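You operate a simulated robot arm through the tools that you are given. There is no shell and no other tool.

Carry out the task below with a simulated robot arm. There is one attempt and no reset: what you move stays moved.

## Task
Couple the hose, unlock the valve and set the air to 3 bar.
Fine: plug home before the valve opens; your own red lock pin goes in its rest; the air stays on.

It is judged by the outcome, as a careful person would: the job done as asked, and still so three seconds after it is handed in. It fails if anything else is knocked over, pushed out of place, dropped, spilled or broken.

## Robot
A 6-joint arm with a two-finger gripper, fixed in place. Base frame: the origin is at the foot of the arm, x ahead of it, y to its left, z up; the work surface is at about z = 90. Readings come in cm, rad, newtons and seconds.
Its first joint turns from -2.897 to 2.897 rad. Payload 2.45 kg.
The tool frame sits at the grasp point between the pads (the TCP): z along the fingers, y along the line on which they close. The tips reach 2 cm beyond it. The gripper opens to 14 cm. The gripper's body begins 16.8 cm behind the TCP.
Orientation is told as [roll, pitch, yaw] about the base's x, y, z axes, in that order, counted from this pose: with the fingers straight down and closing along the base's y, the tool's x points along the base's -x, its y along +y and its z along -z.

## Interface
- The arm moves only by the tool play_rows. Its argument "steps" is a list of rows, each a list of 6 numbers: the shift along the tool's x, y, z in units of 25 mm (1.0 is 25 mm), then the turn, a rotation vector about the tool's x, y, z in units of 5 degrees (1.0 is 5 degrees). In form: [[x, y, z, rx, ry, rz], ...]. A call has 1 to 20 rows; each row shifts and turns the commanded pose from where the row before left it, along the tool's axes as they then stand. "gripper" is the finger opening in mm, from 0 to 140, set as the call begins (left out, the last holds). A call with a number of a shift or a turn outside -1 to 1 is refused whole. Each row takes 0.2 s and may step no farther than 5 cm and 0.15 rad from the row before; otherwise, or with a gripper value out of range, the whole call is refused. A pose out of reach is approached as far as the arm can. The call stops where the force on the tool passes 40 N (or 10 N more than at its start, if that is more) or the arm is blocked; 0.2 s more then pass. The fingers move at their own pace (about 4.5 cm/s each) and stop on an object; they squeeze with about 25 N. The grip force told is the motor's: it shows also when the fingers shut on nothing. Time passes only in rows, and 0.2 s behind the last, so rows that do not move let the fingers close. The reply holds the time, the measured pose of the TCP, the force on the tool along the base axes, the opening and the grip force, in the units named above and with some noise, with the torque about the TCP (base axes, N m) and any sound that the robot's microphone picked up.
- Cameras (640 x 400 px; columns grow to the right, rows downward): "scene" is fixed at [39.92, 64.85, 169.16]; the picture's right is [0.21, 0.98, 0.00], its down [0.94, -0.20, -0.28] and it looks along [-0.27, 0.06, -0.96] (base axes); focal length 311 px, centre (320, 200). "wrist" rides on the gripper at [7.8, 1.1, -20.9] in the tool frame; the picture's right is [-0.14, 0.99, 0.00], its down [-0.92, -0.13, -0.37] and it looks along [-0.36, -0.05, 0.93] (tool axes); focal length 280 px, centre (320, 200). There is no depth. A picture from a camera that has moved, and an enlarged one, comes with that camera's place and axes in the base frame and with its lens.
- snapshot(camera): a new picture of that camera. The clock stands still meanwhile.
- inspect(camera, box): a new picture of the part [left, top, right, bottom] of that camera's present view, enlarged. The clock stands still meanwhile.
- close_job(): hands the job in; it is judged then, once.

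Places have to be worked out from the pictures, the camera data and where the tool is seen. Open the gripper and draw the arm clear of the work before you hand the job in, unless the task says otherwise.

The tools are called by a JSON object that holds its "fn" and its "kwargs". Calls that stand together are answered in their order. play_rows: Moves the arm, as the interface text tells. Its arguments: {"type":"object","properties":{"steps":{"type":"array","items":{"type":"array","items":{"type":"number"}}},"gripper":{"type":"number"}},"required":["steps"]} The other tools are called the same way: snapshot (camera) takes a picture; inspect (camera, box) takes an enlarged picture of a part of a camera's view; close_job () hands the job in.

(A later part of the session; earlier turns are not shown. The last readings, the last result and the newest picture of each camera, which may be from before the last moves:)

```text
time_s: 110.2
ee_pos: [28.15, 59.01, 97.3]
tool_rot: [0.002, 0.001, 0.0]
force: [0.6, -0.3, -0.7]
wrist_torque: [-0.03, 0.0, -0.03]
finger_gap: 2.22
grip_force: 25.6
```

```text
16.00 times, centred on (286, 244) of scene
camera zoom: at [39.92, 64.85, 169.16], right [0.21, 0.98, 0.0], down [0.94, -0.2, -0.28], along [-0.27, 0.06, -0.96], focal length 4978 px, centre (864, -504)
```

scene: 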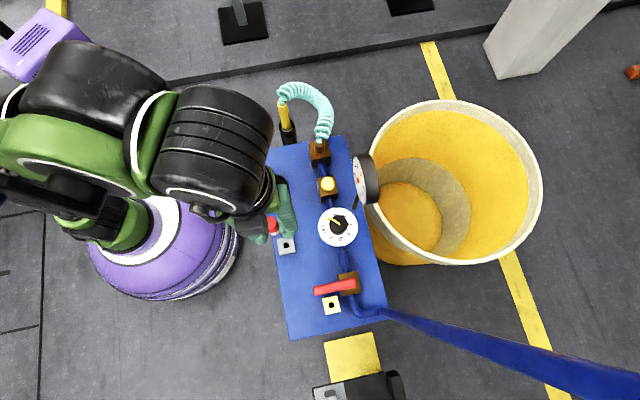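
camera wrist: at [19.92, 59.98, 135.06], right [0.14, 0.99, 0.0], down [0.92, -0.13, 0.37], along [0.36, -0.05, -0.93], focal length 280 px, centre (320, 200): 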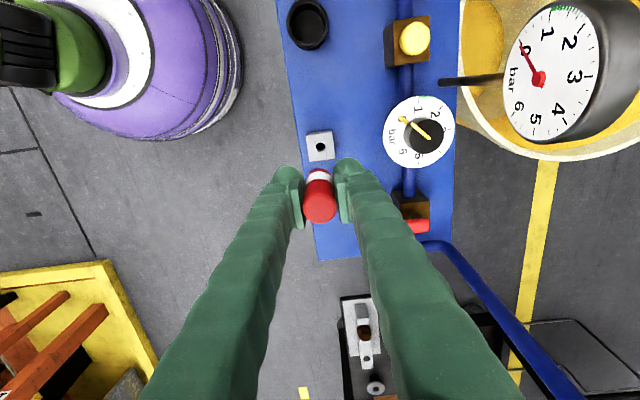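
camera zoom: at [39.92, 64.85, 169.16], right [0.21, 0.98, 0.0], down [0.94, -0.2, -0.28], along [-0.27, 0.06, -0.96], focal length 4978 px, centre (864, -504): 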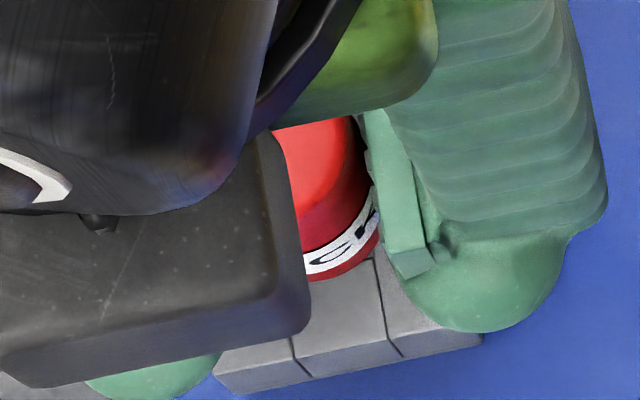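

No contact yet. Continuing down in small steps.

{"fn": "play_rows", "kwargs": {"steps": [[0, 0, 0.05, 0, 0, 0], [0, 0, 0.05, 0, 0, 0], [0, 0, 0.05, 0, 0, 0], [0, 0, 0, 0, 0, 0]]}}

{"fn": "inspect", "kwargs": {"camera": "wrist", "box": [300, 155, 340, 180]}}

{"fn": "inspect", "kwargs": {"camera": "scene", "box": [276, 234, 296, 254]}}

```text
time_s: 111.2
ee_pos: [28.11, 59.2, 96.93]
tool_rot: [0.001, -0.002, 0.0]
force: [0.1, -3.5, -0.4]
wrist_torque: [-0.13, 0.0, 0.07]
finger_gap: 2.23
grip_force: 24.8
```

```text
16.00 times, centred on (320, 168) of wrist
camera zoom: at [20.39, 60.2, 117.92], right [0.14, 0.99, 0.0], down [0.92, -0.13, 0.37], along [0.36, -0.05, -0.93], focal length 4486 px, centre (320, 720)
```

zoom: 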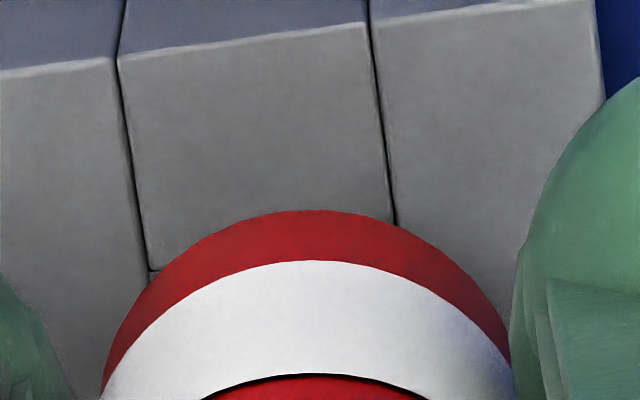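

```text
16.00 times, centred on (286, 244) of scene
camera zoom: at [39.92, 64.85, 169.16], right [0.21, 0.98, 0.0], down [0.94, -0.2, -0.28], along [-0.27, 0.06, -0.96], focal length 4978 px, centre (864, -504)
```

zoom: 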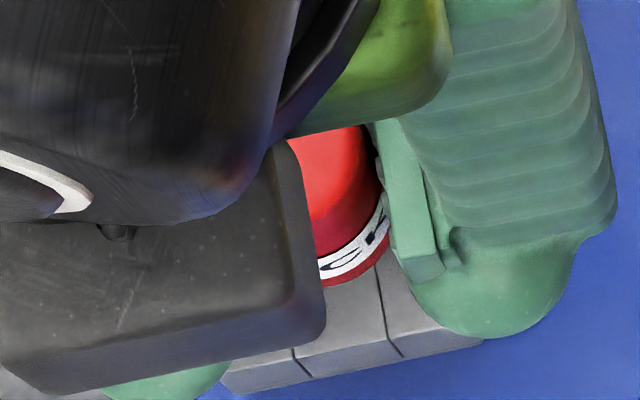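

A small side force (-y) with no vertical force means the shank has entered the hole and touches its +y wall. Nudging -y slightly and continuing down.

{"fn": "play_rows", "kwargs": {"steps": [[0, -0.03, 0, 0, 0, 0], [0, 0, 0.05, 0, 0, 0], [0, 0, 0.05, 0, 0, 0], [0, 0, 0.05, 0, 0, 0], [0, 0, 0, 0, 0, 0]]}}

{"fn": "inspect", "kwargs": {"camera": "wrist", "box": [300, 155, 340, 180]}}

```text
time_s: 112.4
ee_pos: [28.25, 58.93, 96.64]
tool_rot: [0.002, 0.001, -0.001]
force: [-0.2, 0.1, -0.1]
wrist_torque: [-0.01, 0.0, 0.02]
finger_gap: 2.23
grip_force: 25.0
```

```text
16.00 times, centred on (320, 168) of wrist
camera zoom: at [20.38, 60.04, 117.52], right [0.14, 0.99, 0.0], down [0.92, -0.13, 0.37], along [0.36, -0.05, -0.93], focal length 4486 px, centre (320, 720)
```

zoom: 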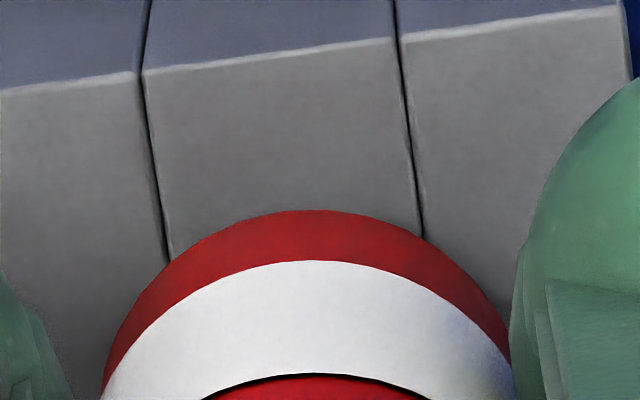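

Free again and still going in. Continuing until the head seats on the rest.

{"fn": "play_rows", "kwargs": {"steps": [[0, 0, 0.05, 0, 0, 0], [0, 0, 0.05, 0, 0, 0], [0, 0, 0.05, 0, 0, 0], [0, 0, 0.05, 0, 0, 0], [0, 0, 0, 0, 0, 0]]}}

{"fn": "inspect", "kwargs": {"camera": "wrist", "box": [300, 155, 340, 180]}}

```text
time_s: 113.6
ee_pos: [27.93, 58.82, 96.24]
tool_rot: [0.002, -0.001, -0.001]
force: [7.6, 2.1, 25.1]
wrist_torque: [0.04, -0.08, 0.0]
finger_gap: 2.23
grip_force: 24.8
```

```text
16.00 times, centred on (320, 168) of wrist
camera zoom: at [20.27, 59.98, 117.01], right [0.14, 0.99, 0.0], down [0.92, -0.13, 0.37], along [0.37, -0.05, -0.93], focal length 4486 px, centre (320, 720)
```

zoom: 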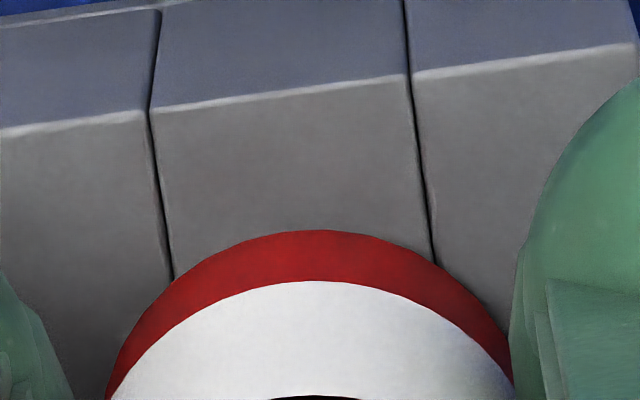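

25 N upward: the head has seated on the rest block. Opening the gripper and checking the pin stands by itself.

{"fn": "play_rows", "kwargs": {"steps": [[0, 0, -0.04, 0, 0, 0], [0, 0, 0, 0, 0, 0]]}}

{"fn": "play_rows", "kwargs": {"steps": [[0, 0, 0, 0, 0, 0], [0, 0, 0, 0, 0, 0], [0, 0, 0, 0, 0, 0], [0, 0, 0, 0, 0, 0]], "gripper": 60}}

{"fn": "inspect", "kwargs": {"camera": "wrist", "box": [260, 130, 380, 230]}}

```text
time_s: 114.2
ee_pos: [28.11, 58.86, 96.04]
tool_rot: [0.003, 0.001, 0.0]
force: [-0.5, -0.2, 4.3]
wrist_torque: [-0.09, 0.04, 0.03]
finger_gap: 2.2
grip_force: 25.0
```

```text
time_s: 115.2
ee_pos: [28.15, 59.05, 96.1]
tool_rot: [0.0, 0.002, -0.001]
force: [1.2, -0.7, -0.3]
wrist_torque: [-0.01, 0.03, 0.03]
finger_gap: 6.01
grip_force: 0.1
```

```text
4.00 times, centred on (320, 180) of wrist
camera zoom: at [20.33, 60.07, 117.02], right [0.14, 0.99, 0.0], down [0.92, -0.13, 0.37], along [0.36, -0.05, -0.93], focal length 1122 px, centre (320, 280)
```

zoom: 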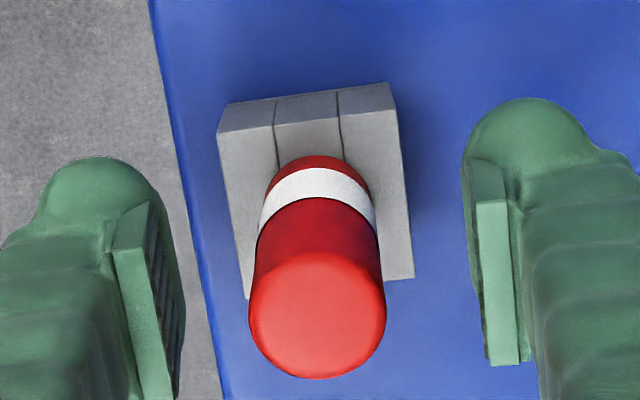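

The pin stands upright in the rest. Rising straight up and away, then checking the scene.

{"fn": "play_rows", "kwargs": {"steps": [[0, 0, -0.4, 0, 0, 0], [0, 0, -0.8, 0, 0, 0], [0, 0, -0.8, 0, 0, 0], [0, 0, -0.8, 0, 0, 0], [0, 0, -0.8, 0, 0, 0], [0, 0, -0.8, 0, 0, 0], [0, 0, -0.8, 0, 0, 0], [0, 0, -0.8, 0, 0, 0], [0, 0, -0.8, 0, 0, 0], [0, 0, -0.8, 0, 0, 0], [0, 0, 0, 0, 0, 0]]}}

{"fn": "snapshot", "kwargs": {"camera": "wrist"}}

{"fn": "inspect", "kwargs": {"camera": "scene", "box": [270, 200, 390, 330]}}

```text
time_s: 117.6
ee_pos: [27.88, 59.27, 115.26]
tool_rot: [0.002, 0.0, 0.002]
force: [-0.4, 0.7, -0.3]
wrist_torque: [-0.01, 0.02, 0.03]
finger_gap: 5.99
grip_force: 0.0
```

```text
taken
camera wrist: at [20.19, 60.1, 136.12], right [0.14, 0.99, 0.0], down [0.92, -0.13, 0.37], along [0.36, -0.05, -0.93], focal length 280 px, centre (320, 200)
```

wrist: 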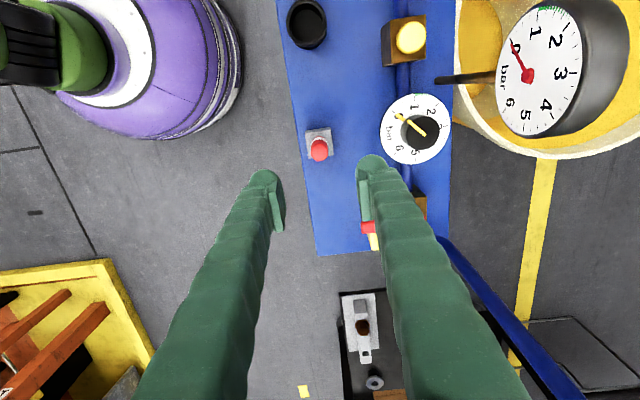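

```text
3.08 times, centred on (330, 265) of scene
camera zoom: at [39.92, 64.85, 169.16], right [0.21, 0.98, 0.0], down [0.94, -0.2, -0.28], along [-0.27, 0.06, -0.96], focal length 957 px, centre (289, 0)
```

zoom: 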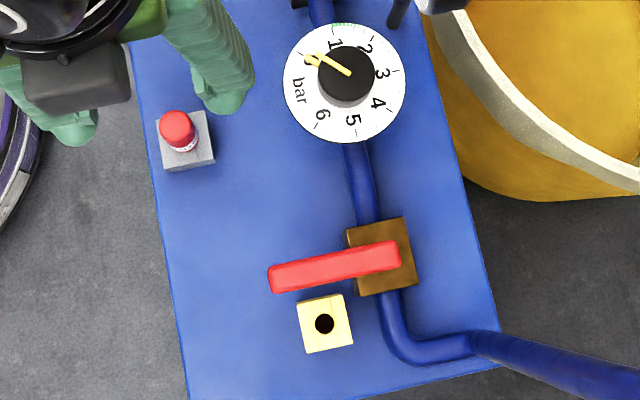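

Pin is safely in its rest and the lock hole is empty. Next the lever: it points toward -y (across the pipe) with its top at z≈99.5, pivot near (39.4, 71.8); the pin used to block its swing toward +x, so that's the opening direction. I'll close the fingers and move behind the lever's -x side.

{"fn": "play_rows", "kwargs": {"steps": [[-0.8, 0.56, 0, 0, 0, 0], [-0.8, 0.56, 0, 0, 0, 0], [-0.8, 0.56, 0, 0, 0, 0], [-0.8, 0.56, 0, 0, 0, 0], [0, 0, 0.8, 0, 0, 0], [0, 0, 0.8, 0, 0, 0], [0, 0, 0, 0, 0, 0]], "gripper": 0}}

{"fn": "snapshot", "kwargs": {"camera": "wrist"}}

{"fn": "inspect", "kwargs": {"camera": "scene", "box": [270, 220, 390, 330]}}

```text
time_s: 119.2
ee_pos: [36.19, 64.65, 111.43]
tool_rot: [0.002, 0.002, 0.0]
force: [-0.7, 0.7, -0.3]
wrist_torque: [0.03, 0.0, 0.0]
finger_gap: 0.0
grip_force: 25.0
```

```text
taken
camera wrist: at [28.29, 65.67, 132.29], right [0.14, 0.99, 0.0], down [0.92, -0.13, 0.37], along [0.36, -0.05, -0.93], focal length 280 px, centre (320, 200)
```

wrist: 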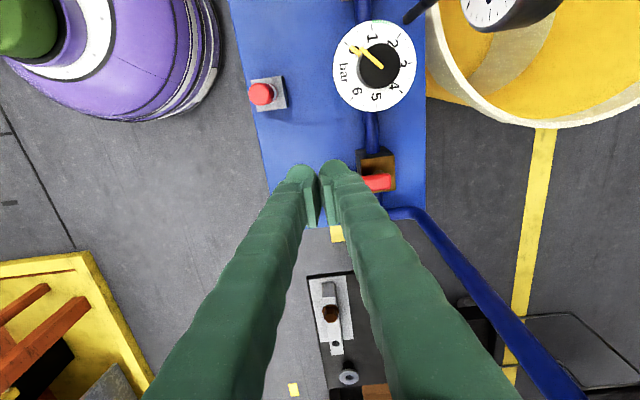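

```text
3.64 times, centred on (330, 275) of scene
camera zoom: at [39.92, 64.85, 169.16], right [0.21, 0.98, 0.0], down [0.94, -0.2, -0.28], along [-0.27, 0.06, -0.96], focal length 1131 px, centre (284, -73)
```

zoom: 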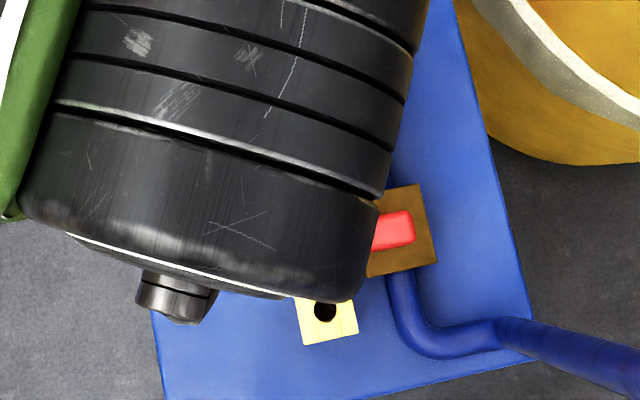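

The fingers are closed at (36.2, 64.7), about 1 cm short of the lever's edge. Descending beside the lever to fingertip height z≈97.6.

{"fn": "play_rows", "kwargs": {"steps": [[0.08, 0.04, 0.79, 0, 0, 0], [0, 0, 0.79, 0, 0, 0], [0, 0, 0.79, 0, 0, 0], [0, 0, 0.79, 0, 0, 0], [0, 0, 0.79, 0, 0, 0], [0, 0, 0.79, 0, 0, 0], [0, 0, 0, 0, 0, 0]]}}

{"fn": "inspect", "kwargs": {"camera": "scene", "box": [270, 220, 390, 330]}}

{"fn": "snapshot", "kwargs": {"camera": "wrist"}}

```text
time_s: 120.8
ee_pos: [35.77, 64.55, 99.32]
tool_rot: [0.001, 0.002, -0.001]
force: [-1.1, 0.2, -0.6]
wrist_torque: [0.0, -0.03, 0.01]
finger_gap: 0.0
grip_force: 24.9
```

```text
3.64 times, centred on (330, 275) of scene
camera zoom: at [39.92, 64.85, 169.16], right [0.21, 0.98, 0.0], down [0.94, -0.2, -0.28], along [-0.27, 0.06, -0.96], focal length 1131 px, centre (284, -73)
```

zoom: 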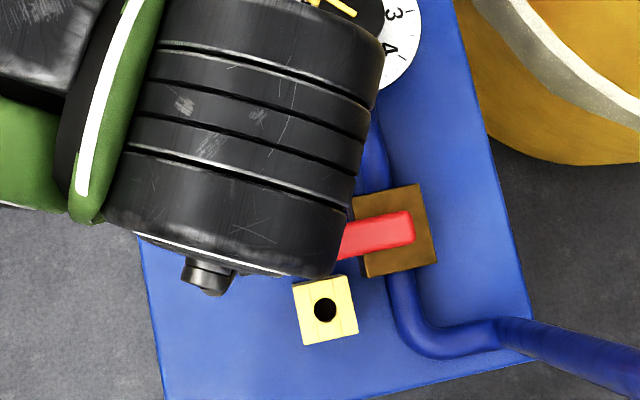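

```text
taken
camera wrist: at [28.03, 65.64, 120.18], right [0.14, 0.99, 0.0], down [0.92, -0.13, 0.37], along [0.36, -0.05, -0.93], focal length 280 px, centre (320, 200)
```

wrist: 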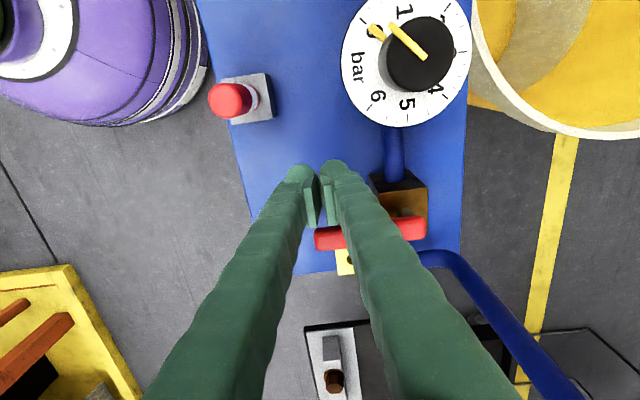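

The lever's -x edge is at x≈38.8, about 1.2 cm ahead of the fingers. I'll push toward +x to make contact and begin the swing, then check.

{"fn": "play_rows", "kwargs": {"steps": [[-0.3, 0.1, 0, 0, 0, 0], [-0.25, 0.08, 0, 0, 0, 0], [-0.3, 0, 0, 0, 0, 0], [-0.3, -0.05, 0, 0, 0, 0], [0, 0, 0, 0, 0, 0]]}}

{"fn": "snapshot", "kwargs": {"camera": "wrist"}}

{"fn": "inspect", "kwargs": {"camera": "scene", "box": [270, 220, 390, 330]}}

```text
time_s: 122.0
ee_pos: [38.91, 64.99, 99.45]
tool_rot: [0.002, 0.0, 0.0]
force: [0.1, -0.7, -0.2]
wrist_torque: [0.02, 0.02, 0.03]
finger_gap: 0.01
grip_force: 24.9
```

```text
taken
camera wrist: at [31.09, 65.99, 120.26], right [0.14, 0.99, 0.0], down [0.92, -0.13, 0.37], along [0.36, -0.05, -0.93], focal length 280 px, centre (320, 200)
```

wrist: 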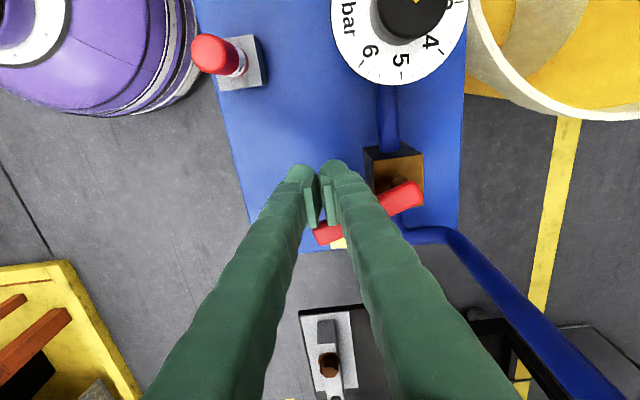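

```text
3.64 times, centred on (330, 275) of scene
camera zoom: at [39.92, 64.85, 169.16], right [0.21, 0.98, 0.0], down [0.94, -0.2, -0.28], along [-0.27, 0.06, -0.96], focal length 1131 px, centre (284, -73)
```

zoom: 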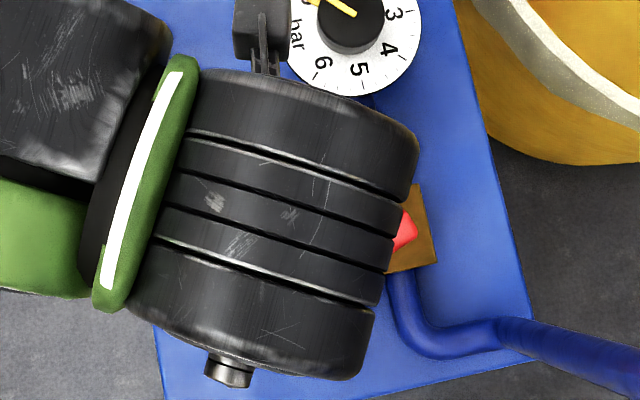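

The lever is swinging freely with the push. Following the arc further toward +x.

{"fn": "play_rows", "kwargs": {"steps": [[-0.27, -0.06, 0, 0, 0, 0], [-0.27, -0.06, 0, 0, 0, 0], [-0.37, 0.07, 0, 0, 0, 0], [-0.37, 0.07, 0, 0, 0, 0], [-0.36, 0.19, 0, 0, 0, 0], [-0.36, 0.19, 0, 0, 0, 0], [0, 0, 0, 0, 0, 0]]}}

{"fn": "snapshot", "kwargs": {"camera": "wrist"}}

{"fn": "inspect", "kwargs": {"camera": "scene", "box": [270, 220, 390, 330]}}

```text
time_s: 123.6
ee_pos: [43.71, 66.15, 99.29]
tool_rot: [0.003, 0.001, 0.002]
force: [-0.2, 0.1, 0.2]
wrist_torque: [-0.01, 0.01, -0.01]
finger_gap: 0.0
grip_force: 25.1
```

```text
taken
camera wrist: at [35.98, 67.21, 120.25], right [0.14, 0.99, 0.0], down [0.92, -0.13, 0.37], along [0.36, -0.05, -0.93], focal length 280 px, centre (320, 200)
```

wrist: 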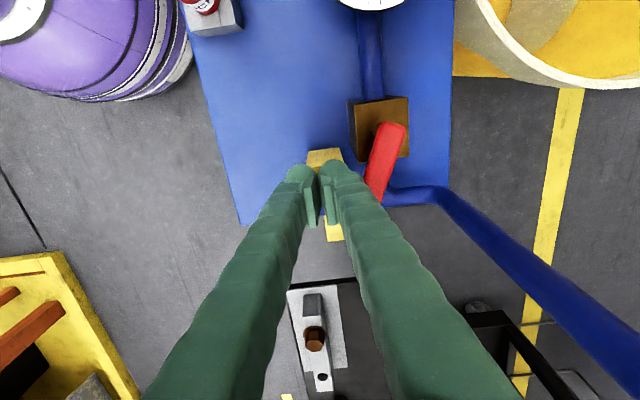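

```text
3.64 times, centred on (330, 275) of scene
camera zoom: at [39.92, 64.85, 169.16], right [0.21, 0.98, 0.0], down [0.94, -0.2, -0.28], along [-0.27, 0.06, -0.96], focal length 1131 px, centre (284, -73)
```

zoom: 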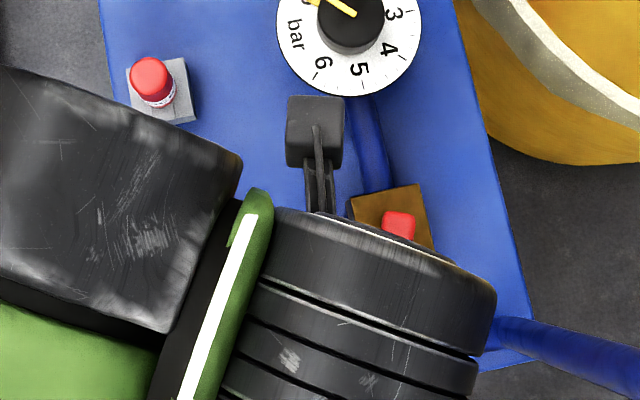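

About 27° left to align with the pipe. Continuing the arc gently toward the end stop.

{"fn": "play_rows", "kwargs": {"steps": [[-0.33, 0.28, 0, 0, 0, 0], [-0.33, 0.28, 0, 0, 0, 0], [-0.1, 0.2, 0, 0, 0, 0], [-0.1, 0.2, 0, 0, 0, 0], [0, 0, 0, 0, 0, 0]]}}

{"fn": "inspect", "kwargs": {"camera": "wrist", "box": [300, 60, 440, 220]}}

{"fn": "inspect", "kwargs": {"camera": "scene", "box": [270, 220, 390, 330]}}

```text
time_s: 124.8
ee_pos: [45.9, 68.39, 99.55]
tool_rot: [0.001, 0.0, 0.0]
force: [-4.1, -9.2, -1.0]
wrist_torque: [-0.01, -0.03, 0.21]
finger_gap: 0.03
grip_force: 24.8
```

```text
2.50 times, centred on (370, 140) of wrist
camera zoom: at [38.12, 69.52, 120.45], right [0.14, 0.99, 0.0], down [0.92, -0.13, 0.37], along [0.36, -0.05, -0.93], focal length 701 px, centre (195, 350)
```

zoom: 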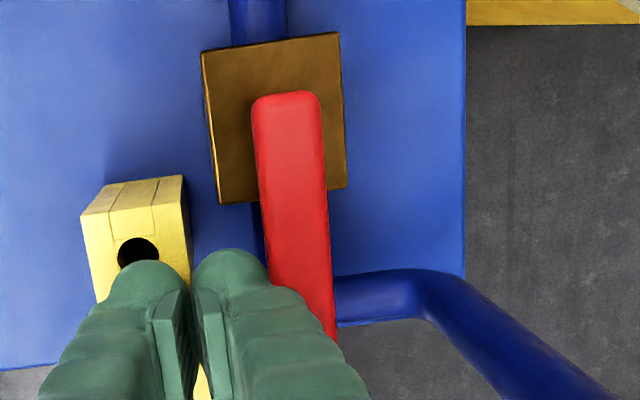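

```text
3.64 times, centred on (330, 275) of scene
camera zoom: at [39.92, 64.85, 169.16], right [0.21, 0.98, 0.0], down [0.94, -0.2, -0.28], along [-0.27, 0.06, -0.96], focal length 1131 px, centre (284, -73)
```

zoom: 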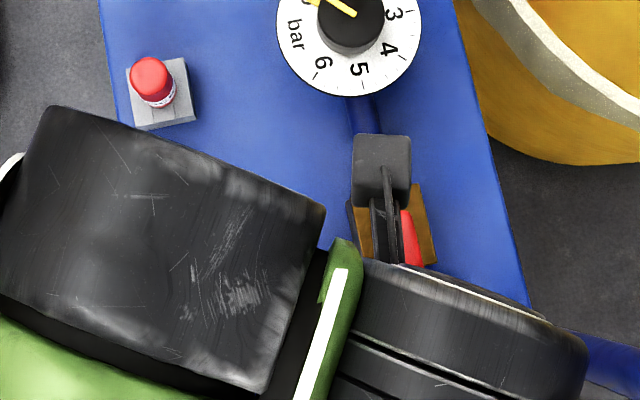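

The lever now points along the pipe (+x) and pushes back with 9 N: it's at its open stop. Backing off in -y, then rising.

{"fn": "play_rows", "kwargs": {"steps": [[0, -0.4, 0, 0, 0, 0], [0, -0.3, 0, 0, 0, 0], [0, 0, -0.8, 0, 0, 0], [0, 0, -0.8, 0, 0, 0], [0, 0, -0.8, 0, 0, 0], [0, 0, -0.8, 0, 0, 0], [0, 0, -0.8, 0, 0, 0], [0, 0, -0.8, 0, 0, 0], [0, 0, -0.8, 0, 0, 0], [0, 0, 0, 0, 0, 0]]}}

{"fn": "snapshot", "kwargs": {"camera": "wrist"}}

{"fn": "snapshot", "kwargs": {"camera": "scene"}}

```text
time_s: 127.0
ee_pos: [45.93, 66.76, 113.57]
tool_rot: [0.002, 0.002, -0.001]
force: [-0.2, -0.6, -0.4]
wrist_torque: [0.0, -0.02, 0.01]
finger_gap: 0.0
grip_force: 25.1
```

```text
taken
camera wrist: at [38.13, 67.79, 134.44], right [0.14, 0.99, 0.0], down [0.92, -0.13, 0.37], along [0.36, -0.05, -0.93], focal length 280 px, centre (320, 200)
```

wrist: 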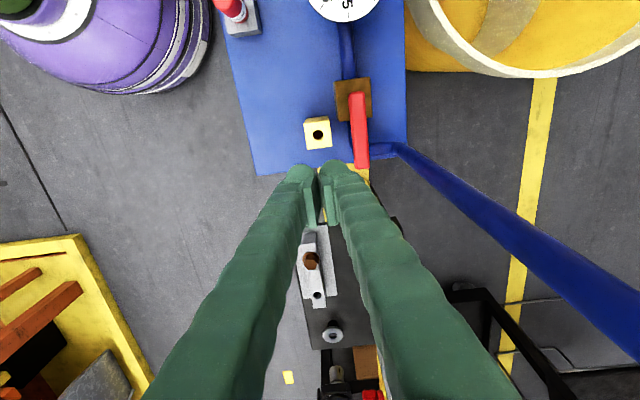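

```text
taken
```

scene: 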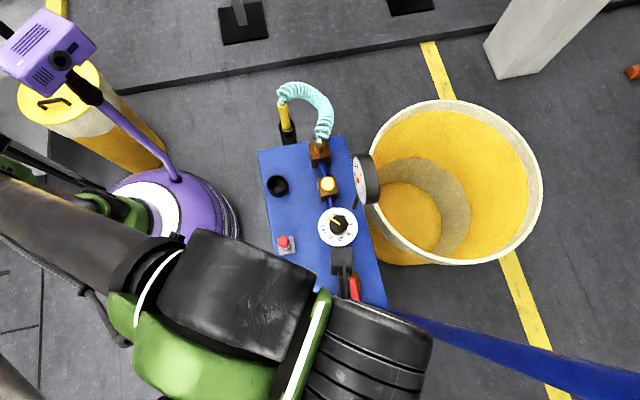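

The valve is open and the lever stays put. Next the regulator knob: centre ≈(26.87, 71.97), scale disc at z≈97.6, knob top ≈101. The gauge (hub ≈(21.4, 76.5, 112), radius ≈4.6) stands close, so I'll approach with the gripper turned (yaw ≈150°→85°) so its body stays clear. First rise and move above the knob.

{"fn": "play_rows", "kwargs": {"steps": [[0, 0, -0.85, 0, 0, 0], [0, 0, -0.85, 0, 0, 0], [0, 0, -0.85, 0, 0, 0], [0, 0, -0.85, 0, 0, 0], [0, 0, -0.85, 0, 0, 0], [0.955, 0.26, 0, 0, 0, 0], [0.955, 0.26, 0, 0, 0, 0], [0.955, 0.26, 0, 0, 0, 0], [0.955, 0.26, 0, 0, 0, 0], [0.955, 0.26, 0, 0, 0, 0], [0.955, 0.26, 0, 0, 0, 0], [0.955, 0.26, 0, 0, 0, 0], [0.955, 0.26, 0, 0, 0, 0], [0, 0, 0, 0, 0, 0]], "gripper": 64}}

{"fn": "play_rows", "kwargs": {"steps": [[0, 0, 0, 0, 0, -1], [0, 0, 0, 0, 0, -1], [0, 0, 0, 0, 0, -1], [0, 0, 0, 0, 0, -1], [0, 0, 0, 0, 0, -1], [0, 0, 0, 0, 0, -1], [0, 0, 0, 0, 0, -1], [0, 0, 0, 0, 0, -1], [0, 0, 0, 0, 0, -1], [0, 0, 0, 0, 0, -1], [0, 0, 0, 0, 0, -1], [0, 0, 0, 0, 0, -1], [0, 0, 0, 0, 0, -1], [0, 0, 0, 0, 0, -1], [0, 0, 0, 0, 0, -1], [0, 0, 0, 0, 0, -1], [0, 0, 0, 0, 0, -1], [0, 0, 0, 0, 0, -1], [0, 0, 0, 0, 0, 0]]}}

{"fn": "snapshot", "kwargs": {"camera": "wrist"}}

{"fn": "snapshot", "kwargs": {"camera": "scene"}}

```text
time_s: 130.0
ee_pos: [27.01, 71.95, 123.82]
tool_rot: [0.0, -0.001, 0.002]
force: [-0.6, 0.5, 0.3]
wrist_torque: [0.01, -0.01, -0.01]
finger_gap: 6.38
grip_force: 0.0
```

```text
time_s: 134.0
ee_pos: [26.79, 71.88, 123.92]
tool_rot: [0.001, -0.002, 1.573]
force: [-0.7, -1.0, -0.6]
wrist_torque: [-0.03, 0.04, 0.04]
finger_gap: 6.4
grip_force: 0.1
```

```text
taken
camera wrist: at [25.81, 63.97, 144.83], right [-0.99, 0.14, 0.0], down [0.13, 0.92, 0.37], along [0.05, 0.37, -0.93], focal length 280 px, centre (320, 200)
```

wrist: 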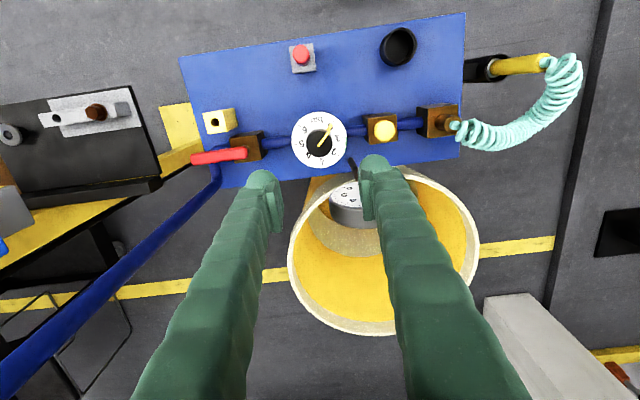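

```text
taken
```

scene: 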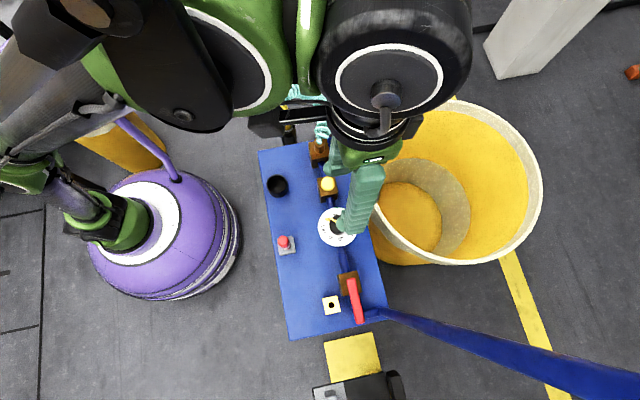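

Everything so far is in place. Zooming on the dial and gauge from here.

{"fn": "inspect", "kwargs": {"camera": "wrist", "box": [280, 100, 380, 170]}}

{"fn": "inspect", "kwargs": {"camera": "wrist", "box": [310, 150, 400, 240]}}

```text
5.71 times, centred on (330, 135) of wrist
camera zoom: at [25.81, 63.97, 144.83], right [-0.99, 0.14, 0.0], down [0.13, 0.92, 0.37], along [0.05, 0.37, -0.93], focal length 1602 px, centre (263, 571)
```

zoom: 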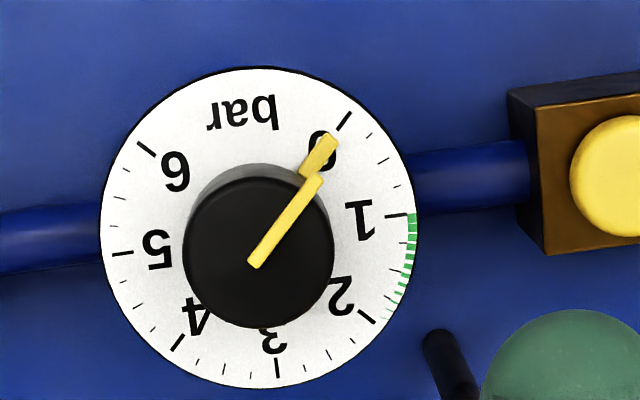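

```text
4.44 times, centred on (355, 195) of wrist
camera zoom: at [25.81, 63.97, 144.83], right [-0.99, 0.14, 0.0], down [0.13, 0.92, 0.37], along [0.05, 0.37, -0.93], focal length 1246 px, centre (164, 222)
```

zoom: 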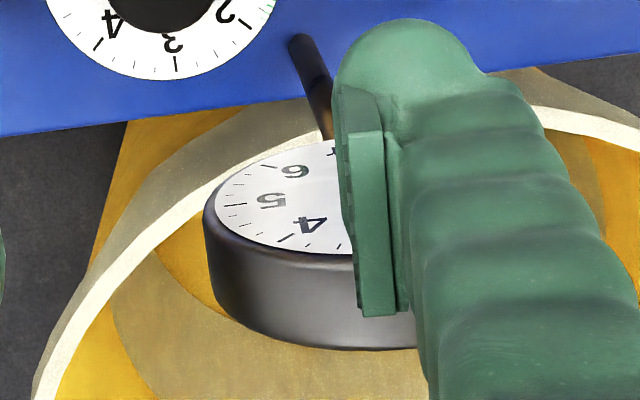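

The dial is clear: 0→3 is about 135° clockwise (≈45° per bar), knob ≈4.1 cm across. I'll do it as three 45° turns, gripping at yaw 135° and turning to 90° each time, which keeps well away from the gauge. Turning to yaw 135°, centring, and descending partway.

{"fn": "play_rows", "kwargs": {"steps": [[0, 0, 0, 0, 0, -1], [0, 0, 0, 0, 0, -1], [0, 0, 0, 0, 0, -1], [0, 0, 0, 0, 0, -1], [0, 0, 0, 0, 0, -1], [0, 0, 0, 0, 0, -1], [0, 0, 0, 0, 0, -1], [0, 0, 0, 0, 0, -1], [0, 0, 0, 0, 0, -1], [0.023, -0.062, 0, 0, 0, 0], [0, 0, 0.8, 0, 0, 0], [0, 0, 0.8, 0, 0, 0], [0, 0, 0.8, 0, 0, 0], [0, 0, 0.8, 0, 0, 0], [0, 0, 0.8, 0, 0, 0], [0, 0, 0, 0, 0, 0]], "gripper": 54}}

{"fn": "snapshot", "kwargs": {"camera": "wrist"}}

{"fn": "inspect", "kwargs": {"camera": "wrist", "box": [270, 110, 370, 200]}}

```text
time_s: 137.4
ee_pos: [26.9, 71.95, 113.97]
tool_rot: [-0.002, -0.002, 2.356]
force: [-0.5, 0.0, -0.5]
wrist_torque: [0.0, 0.02, -0.01]
finger_gap: 5.39
grip_force: 0.2
```

```text
taken
camera wrist: at [31.75, 65.58, 134.85], right [-0.8, -0.6, 0.0], down [-0.56, 0.74, 0.37], along [-0.22, 0.29, -0.93], focal length 280 px, centre (320, 200)
```

wrist: 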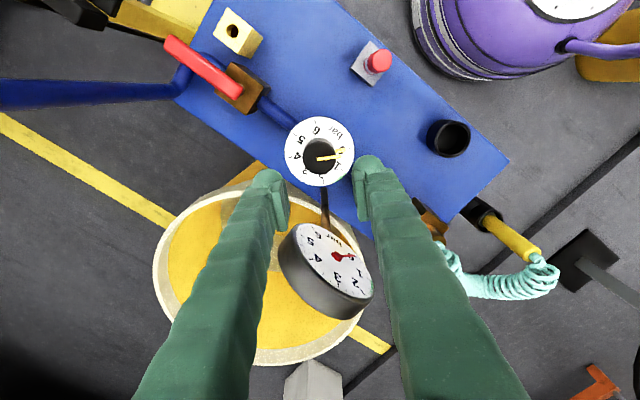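

```text
4.44 times, centred on (320, 155) of wrist
camera zoom: at [31.75, 65.58, 134.85], right [-0.8, -0.6, 0.0], down [-0.56, 0.74, 0.37], along [-0.22, 0.29, -0.93], focal length 1246 px, centre (320, 400)
```

zoom: 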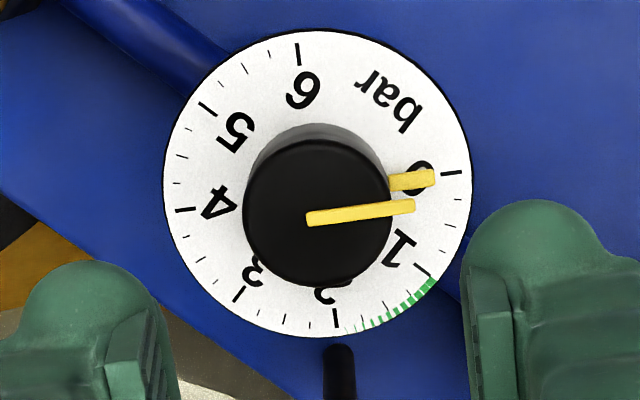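

The pointer protrudes past the knob at azimuth ≈220°, so pads must not land on it. I'll grip first at yaw 90° (pads along x, pointer 40° away), turn a small first step, then regrip. Rotating to yaw 90° and descending to the knob.

{"fn": "play_rows", "kwargs": {"steps": [[0, 0, 0, 0, 0, 1], [0, 0, 0, 0, 0, 1], [0, 0, 0, 0, 0, 1], [0, 0, 0, 0, 0, 1], [0, 0, 0, 0, 0, 1], [0, 0, 0, 0, 0, 1], [0, 0, 0, 0, 0, 1], [0, 0, 0, 0, 0, 1], [0, 0, 0, 0, 0, 1], [0, -0.04, 0, 0, 0, 0], [0, 0, 0.8, 0, 0, 0], [0, 0, 0.8, 0, 0, 0], [0, 0, 0.8, 0, 0, 0], [0, 0, 0.8, 0, 0, 0], [0, 0, 0, 0, 0, 0]]}}

{"fn": "snapshot", "kwargs": {"camera": "wrist"}}

{"fn": "inspect", "kwargs": {"camera": "wrist", "box": [260, 110, 380, 210]}}

```text
time_s: 140.6
ee_pos: [26.86, 71.92, 105.86]
tool_rot: [-0.001, -0.001, 1.569]
force: [-0.4, -0.1, 1.0]
wrist_torque: [-0.01, -0.01, 0.03]
finger_gap: 5.41
grip_force: 0.0
```

```text
taken
camera wrist: at [25.89, 64.07, 126.76], right [-0.99, 0.14, 0.0], down [0.13, 0.92, 0.37], along [0.05, 0.37, -0.93], focal length 280 px, centre (320, 200)
```

wrist: 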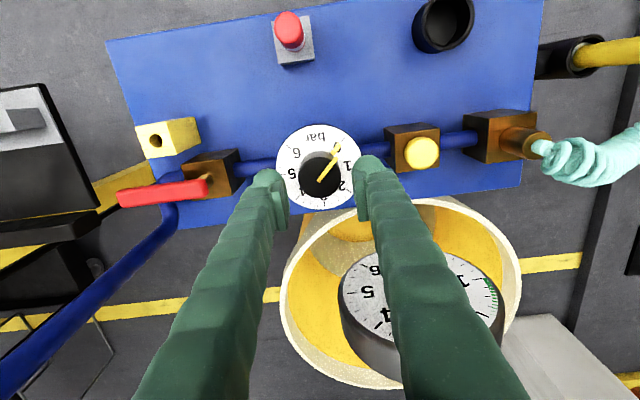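

```text
4.00 times, centred on (320, 160) of wrist
camera zoom: at [25.89, 64.07, 126.76], right [-0.99, 0.14, 0.0], down [0.13, 0.92, 0.37], along [0.05, 0.37, -0.93], focal length 1122 px, centre (320, 360)
```

zoom: 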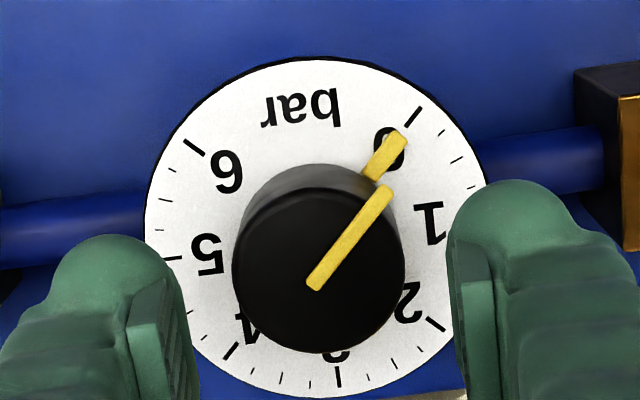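

Knob is centred (319,270 vs expected 320,272). Lowering to grip height (TCP z≈100.8) and closing.

{"fn": "play_rows", "kwargs": {"steps": [[0, 0, 0.67, 0, 0, 0], [0, 0, 0.67, 0, 0, 0], [0, 0, 0.67, 0, 0, 0], [0, 0, 0, 0, 0, 0]]}}

{"fn": "play_rows", "kwargs": {"steps": [[0, 0, 0, 0, 0, 0], [0, 0, 0, 0, 0, 0], [0, 0, 0, 0, 0, 0]], "gripper": 20}}

{"fn": "inspect", "kwargs": {"camera": "wrist", "box": [260, 130, 380, 230]}}

```text
time_s: 141.6
ee_pos: [26.9, 71.92, 100.71]
tool_rot: [-0.001, -0.001, 1.57]
force: [-0.1, -0.3, 0.0]
wrist_torque: [-0.03, 0.05, -0.01]
finger_gap: 5.41
grip_force: 0.1
```

```text
time_s: 142.4
ee_pos: [26.96, 71.95, 100.86]
tool_rot: [0.0, -0.002, 1.572]
force: [5.7, 0.4, -0.2]
wrist_torque: [0.01, -0.08, 0.01]
finger_gap: 4.05
grip_force: 43.4
```

```text
4.00 times, centred on (320, 180) of wrist
camera zoom: at [25.93, 64.0, 121.71], right [-0.99, 0.14, 0.0], down [0.13, 0.92, 0.37], along [0.05, 0.37, -0.93], focal length 1122 px, centre (320, 280)
```

zoom: 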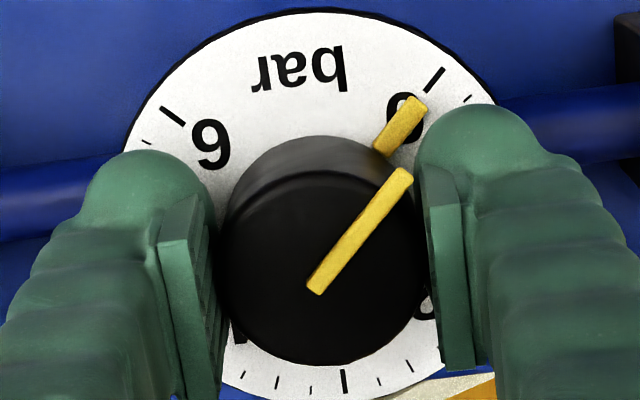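

Knob gripped (gap 4.05 cm). Relieving the small side load, then turning clockwise 25°.

{"fn": "play_rows", "kwargs": {"steps": [[0, -0.02, 0, 0, 0, 0], [0, 0, 0, 0, 0, 0.5], [0, 0, 0, 0, 0, 0.5], [0, 0, 0, 0, 0, 1], [0, 0, 0, 0, 0, 1], [0, 0, 0, 0, 0, 1], [0, 0, 0, 0, 0, 1], [0, 0, 0, 0, 0, 0]]}}

{"fn": "inspect", "kwargs": {"camera": "wrist", "box": [260, 130, 380, 230]}}

{"fn": "snapshot", "kwargs": {"camera": "wrist"}}

```text
time_s: 143.5
ee_pos: [27.0, 71.86, 100.92]
tool_rot: [0.001, 0.002, 1.409]
force: [-4.9, -6.3, -6.5]
wrist_torque: [0.19, -0.04, 0.0]
finger_gap: 4.07
grip_force: 45.0
stopped in row 5: the force on the tool passed its limit at 42 N (the readings are from after the stop); the commanded pose is now the measured one
```

```text
4.00 times, centred on (320, 180) of wrist
camera zoom: at [24.71, 64.33, 121.74], right [-0.96, 0.29, 0.0], down [0.27, 0.89, 0.37], along [0.11, 0.35, -0.93], focal length 1122 px, centre (320, 280)
```

zoom: 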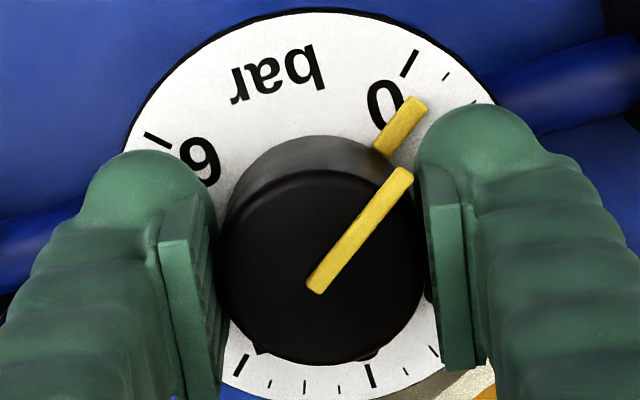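

```text
taken
camera wrist: at [24.71, 64.33, 121.74], right [-0.96, 0.29, 0.0], down [0.27, 0.89, 0.37], along [0.11, 0.35, -0.93], focal length 280 px, centre (320, 200)
```

wrist: 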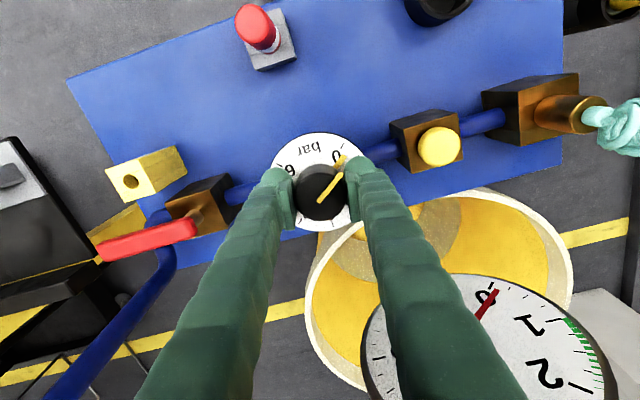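

The turn stopped at 42 N after about 9°, though the knob did rotate with the fingers. I need to see whether something touches – checking both cameras.

{"fn": "snapshot", "kwargs": {"camera": "scene"}}

{"fn": "inspect", "kwargs": {"camera": "scene", "box": [290, 140, 430, 270]}}

{"fn": "inspect", "kwargs": {"camera": "wrist", "box": [320, 240, 640, 400]}}

```text
taken
```

scene: 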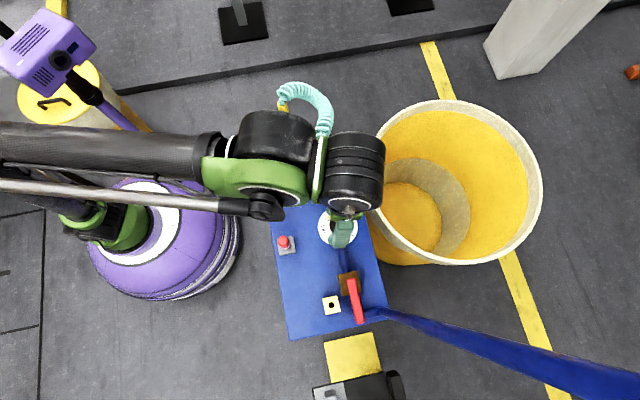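

```text
3.08 times, centred on (360, 205) of scene
camera zoom: at [39.92, 64.85, 169.16], right [0.21, 0.98, 0.0], down [0.94, -0.2, -0.28], along [-0.27, 0.06, -0.96], focal length 957 px, centre (197, 185)
```

zoom: 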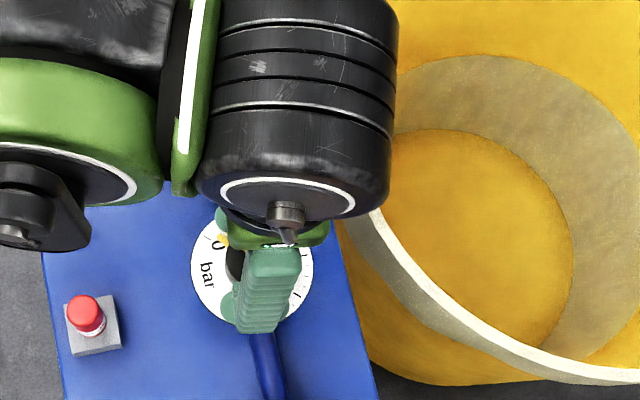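

```text
2.00 times, centred on (480, 320) of wrist
camera zoom: at [24.71, 64.33, 121.74], right [-0.96, 0.29, 0.0], down [0.27, 0.89, 0.37], along [0.11, 0.35, -0.93], focal length 561 px, centre (0, -40)
```

zoom: 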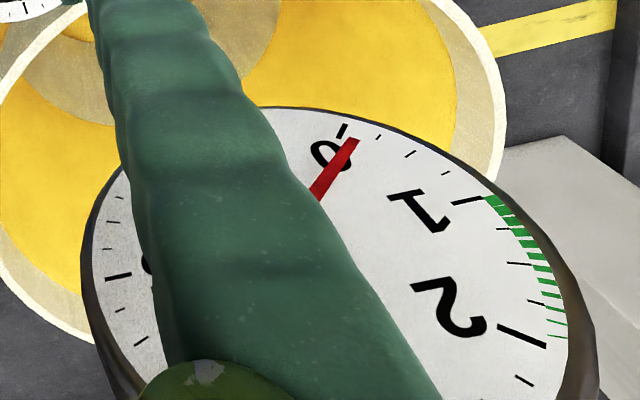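

Nothing visibly touches: the gauge (hub ≈(21.4, 76.6, 111.7)) is still clear of the fingers. I'll try very small increments and watch forces.

{"fn": "play_rows", "kwargs": {"steps": [[0, 0, 0, 0, 0, 0], [0, 0, 0, 0, 0, 0]]}}

{"fn": "play_rows", "kwargs": {"steps": [[0, 0, 0, 0, 0, 0.3], [0, 0, 0, 0, 0, 0]]}}

```text
time_s: 144.1
ee_pos: [26.84, 71.89, 100.85]
tool_rot: [0.0, 0.001, 1.413]
force: [-7.7, -9.0, -10.0]
wrist_torque: [-0.2, 0.13, 0.03]
finger_gap: 4.04
grip_force: 45.0
```

```text
time_s: 144.7
ee_pos: [27.02, 71.99, 100.82]
tool_rot: [0.002, -0.002, 1.384]
force: [-8.4, -4.4, 2.8]
wrist_torque: [-0.05, 0.12, 0.01]
finger_gap: 4.08
grip_force: 45.2
```

{"fn": "play_rows", "kwargs": {"steps": [[0.015, 0.02, 0, 0, 0, 0], [0, 0, 0, 0, 0, 0]]}}

{"fn": "play_rows", "kwargs": {"steps": [[0, 0, 0, 0, 0, 0.4], [0, 0, 0, 0, 0, 0.4], [0, 0, 0, 0, 0, 0]]}}

```text
time_s: 145.3
ee_pos: [26.96, 71.81, 100.85]
tool_rot: [0.002, 0.001, 1.385]
force: [-1.9, 3.6, 4.6]
wrist_torque: [0.16, -0.05, -0.01]
finger_gap: 4.05
grip_force: 44.8
```

```text
time_s: 146.1
ee_pos: [26.95, 71.88, 100.79]
tool_rot: [0.0, -0.001, 1.313]
force: [0.1, 10.9, 12.8]
wrist_torque: [0.22, -0.04, 0.02]
finger_gap: 4.05
grip_force: 44.9
```

The knob turns with the fingers; the force fluctuations are just the arm's wobble against the fixed knob. Continuing gently in small increments to about 25° total.

{"fn": "play_rows", "kwargs": {"steps": [[0, 0, 0, 0, 0, 0.4], [0, 0, 0, 0, 0, 0.4], [0, 0, 0, 0, 0, 0.4], [0, 0, 0, 0, 0, 0.4], [0, 0, 0, 0, 0, 0.4], [0, 0, 0, 0, 0, 0]]}}

{"fn": "inspect", "kwargs": {"camera": "wrist", "box": [260, 130, 380, 230]}}

```text
time_s: 147.5
ee_pos: [26.84, 71.75, 100.82]
tool_rot: [0.0, 0.003, 1.139]
force: [-1.7, 14.4, 7.6]
wrist_torque: [0.23, -0.05, 0.02]
finger_gap: 4.04
grip_force: 45.4
```

```text
4.00 times, centred on (320, 180) of wrist
camera zoom: at [22.72, 65.23, 121.73], right [-0.84, 0.54, 0.0], down [0.5, 0.78, 0.37], along [0.2, 0.31, -0.93], focal length 1122 px, centre (320, 280)
```

zoom: 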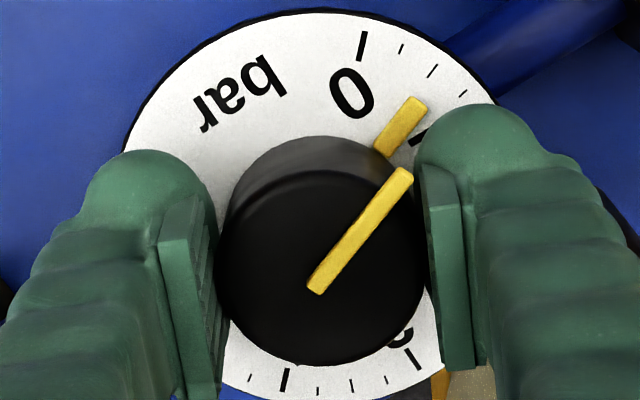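

Now at ≈0.55 bar on the dial. Opening, lifting just clear of the knob, and rotating back to yaw 150° for the next grip.

{"fn": "play_rows", "kwargs": {"steps": [[0, 0, 0, 0, 0, 0], [0, 0, 0, 0, 0, 0], [0, 0, -0.7, 0, 0, 0], [0, 0, -0.7, 0, 0, 0], [0, 0, 0, 0, 0, -1], [0, 0, 0, 0, 0, -1], [0, 0, 0, 0, 0, -1], [0, 0, 0, 0, 0, -1], [0, 0, 0, 0, 0, -1], [0, 0, 0, 0, 0, -1], [0, 0, 0, 0, 0, -1], [0, 0, 0, 0, 0, -1], [0, 0, 0, 0, 0, -1], [0, 0, 0, 0, 0, -1], [0, 0, 0, 0, 0, -1], [0, 0, 0, 0, 0, -1], [0, 0, 0, 0, 0, -1], [0, 0, 0, 0, 0, -1], [0, 0, 0, 0, 0, -1], [0, 0, 0, 0, 0, -1]], "gripper": 56}}

{"fn": "play_rows", "kwargs": {"steps": [[0, 0, 0, 0, 0, -0.9], [0, 0, 0, 0, 0, 0]]}}

{"fn": "snapshot", "kwargs": {"camera": "wrist"}}

{"fn": "inspect", "kwargs": {"camera": "wrist", "box": [260, 110, 380, 210]}}

```text
time_s: 151.7
ee_pos: [27.11, 71.93, 104.27]
tool_rot: [0.002, -0.001, 2.536]
force: [-0.2, -0.5, 0.0]
wrist_torque: [0.0, -0.04, 0.0]
finger_gap: 5.6
grip_force: 0.0
```

```text
time_s: 152.3
ee_pos: [26.99, 71.86, 104.34]
tool_rot: [0.001, -0.001, 2.614]
force: [-0.1, -0.2, 0.0]
wrist_torque: [0.02, -0.03, 0.03]
finger_gap: 5.6
grip_force: 0.0
```

```text
taken
camera wrist: at [33.3, 67.03, 125.25], right [-0.62, -0.79, 0.0], down [-0.73, 0.57, 0.37], along [-0.29, 0.23, -0.93], focal length 280 px, centre (320, 200)
```

wrist: 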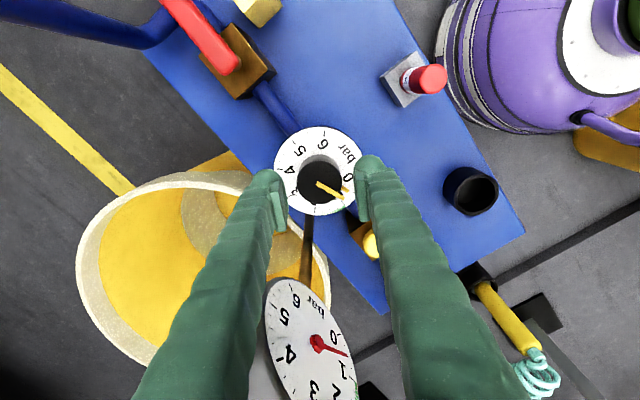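

```text
4.00 times, centred on (320, 160) of wrist
camera zoom: at [33.3, 67.03, 125.25], right [-0.62, -0.79, 0.0], down [-0.73, 0.57, 0.37], along [-0.29, 0.23, -0.93], focal length 1122 px, centre (320, 360)
```

zoom: 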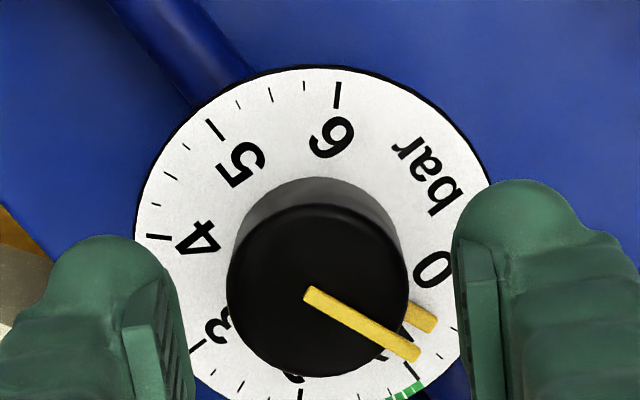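

The gauge now reads about 0.5 bar – air is on and follows the knob. The pointer is ~37° from the right pad, slightly too close, so I'll turn 8° further before lowering and gripping again.

{"fn": "play_rows", "kwargs": {"steps": [[0, 0, 0, 0, 0, -0.8], [0, 0, 0, 0, 0, -0.8], [0, 0, 0.47, 0, 0, 0], [0, 0, 0.47, 0, 0, 0], [0, 0, 0.46, 0, 0, 0], [0, 0, 0, 0, 0, 0]], "gripper": 52}}

{"fn": "inspect", "kwargs": {"camera": "wrist", "box": [260, 130, 380, 230]}}

{"fn": "snapshot", "kwargs": {"camera": "wrist"}}

```text
time_s: 153.7
ee_pos: [26.97, 71.96, 100.84]
tool_rot: [0.002, -0.002, 2.754]
force: [0.1, -1.3, -0.1]
wrist_torque: [-0.01, 0.0, 0.02]
finger_gap: 5.18
grip_force: 0.1
```

```text
4.00 times, centred on (320, 180) of wrist
camera zoom: at [33.93, 68.03, 121.71], right [-0.5, -0.86, 0.0], down [-0.8, 0.47, 0.37], along [-0.32, 0.18, -0.93], focal length 1122 px, centre (320, 280)
```

zoom: 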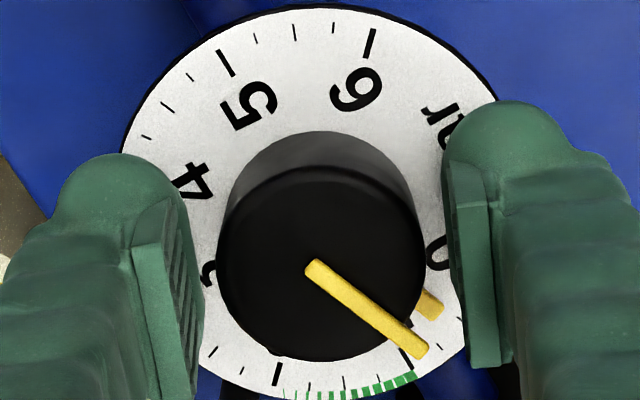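

```text
taken
camera wrist: at [33.93, 68.03, 121.71], right [-0.5, -0.86, 0.0], down [-0.8, 0.47, 0.37], along [-0.32, 0.18, -0.93], focal length 280 px, centre (320, 200)
```

wrist: 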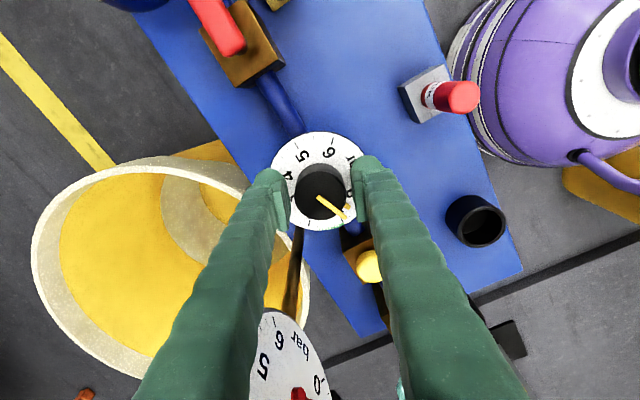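

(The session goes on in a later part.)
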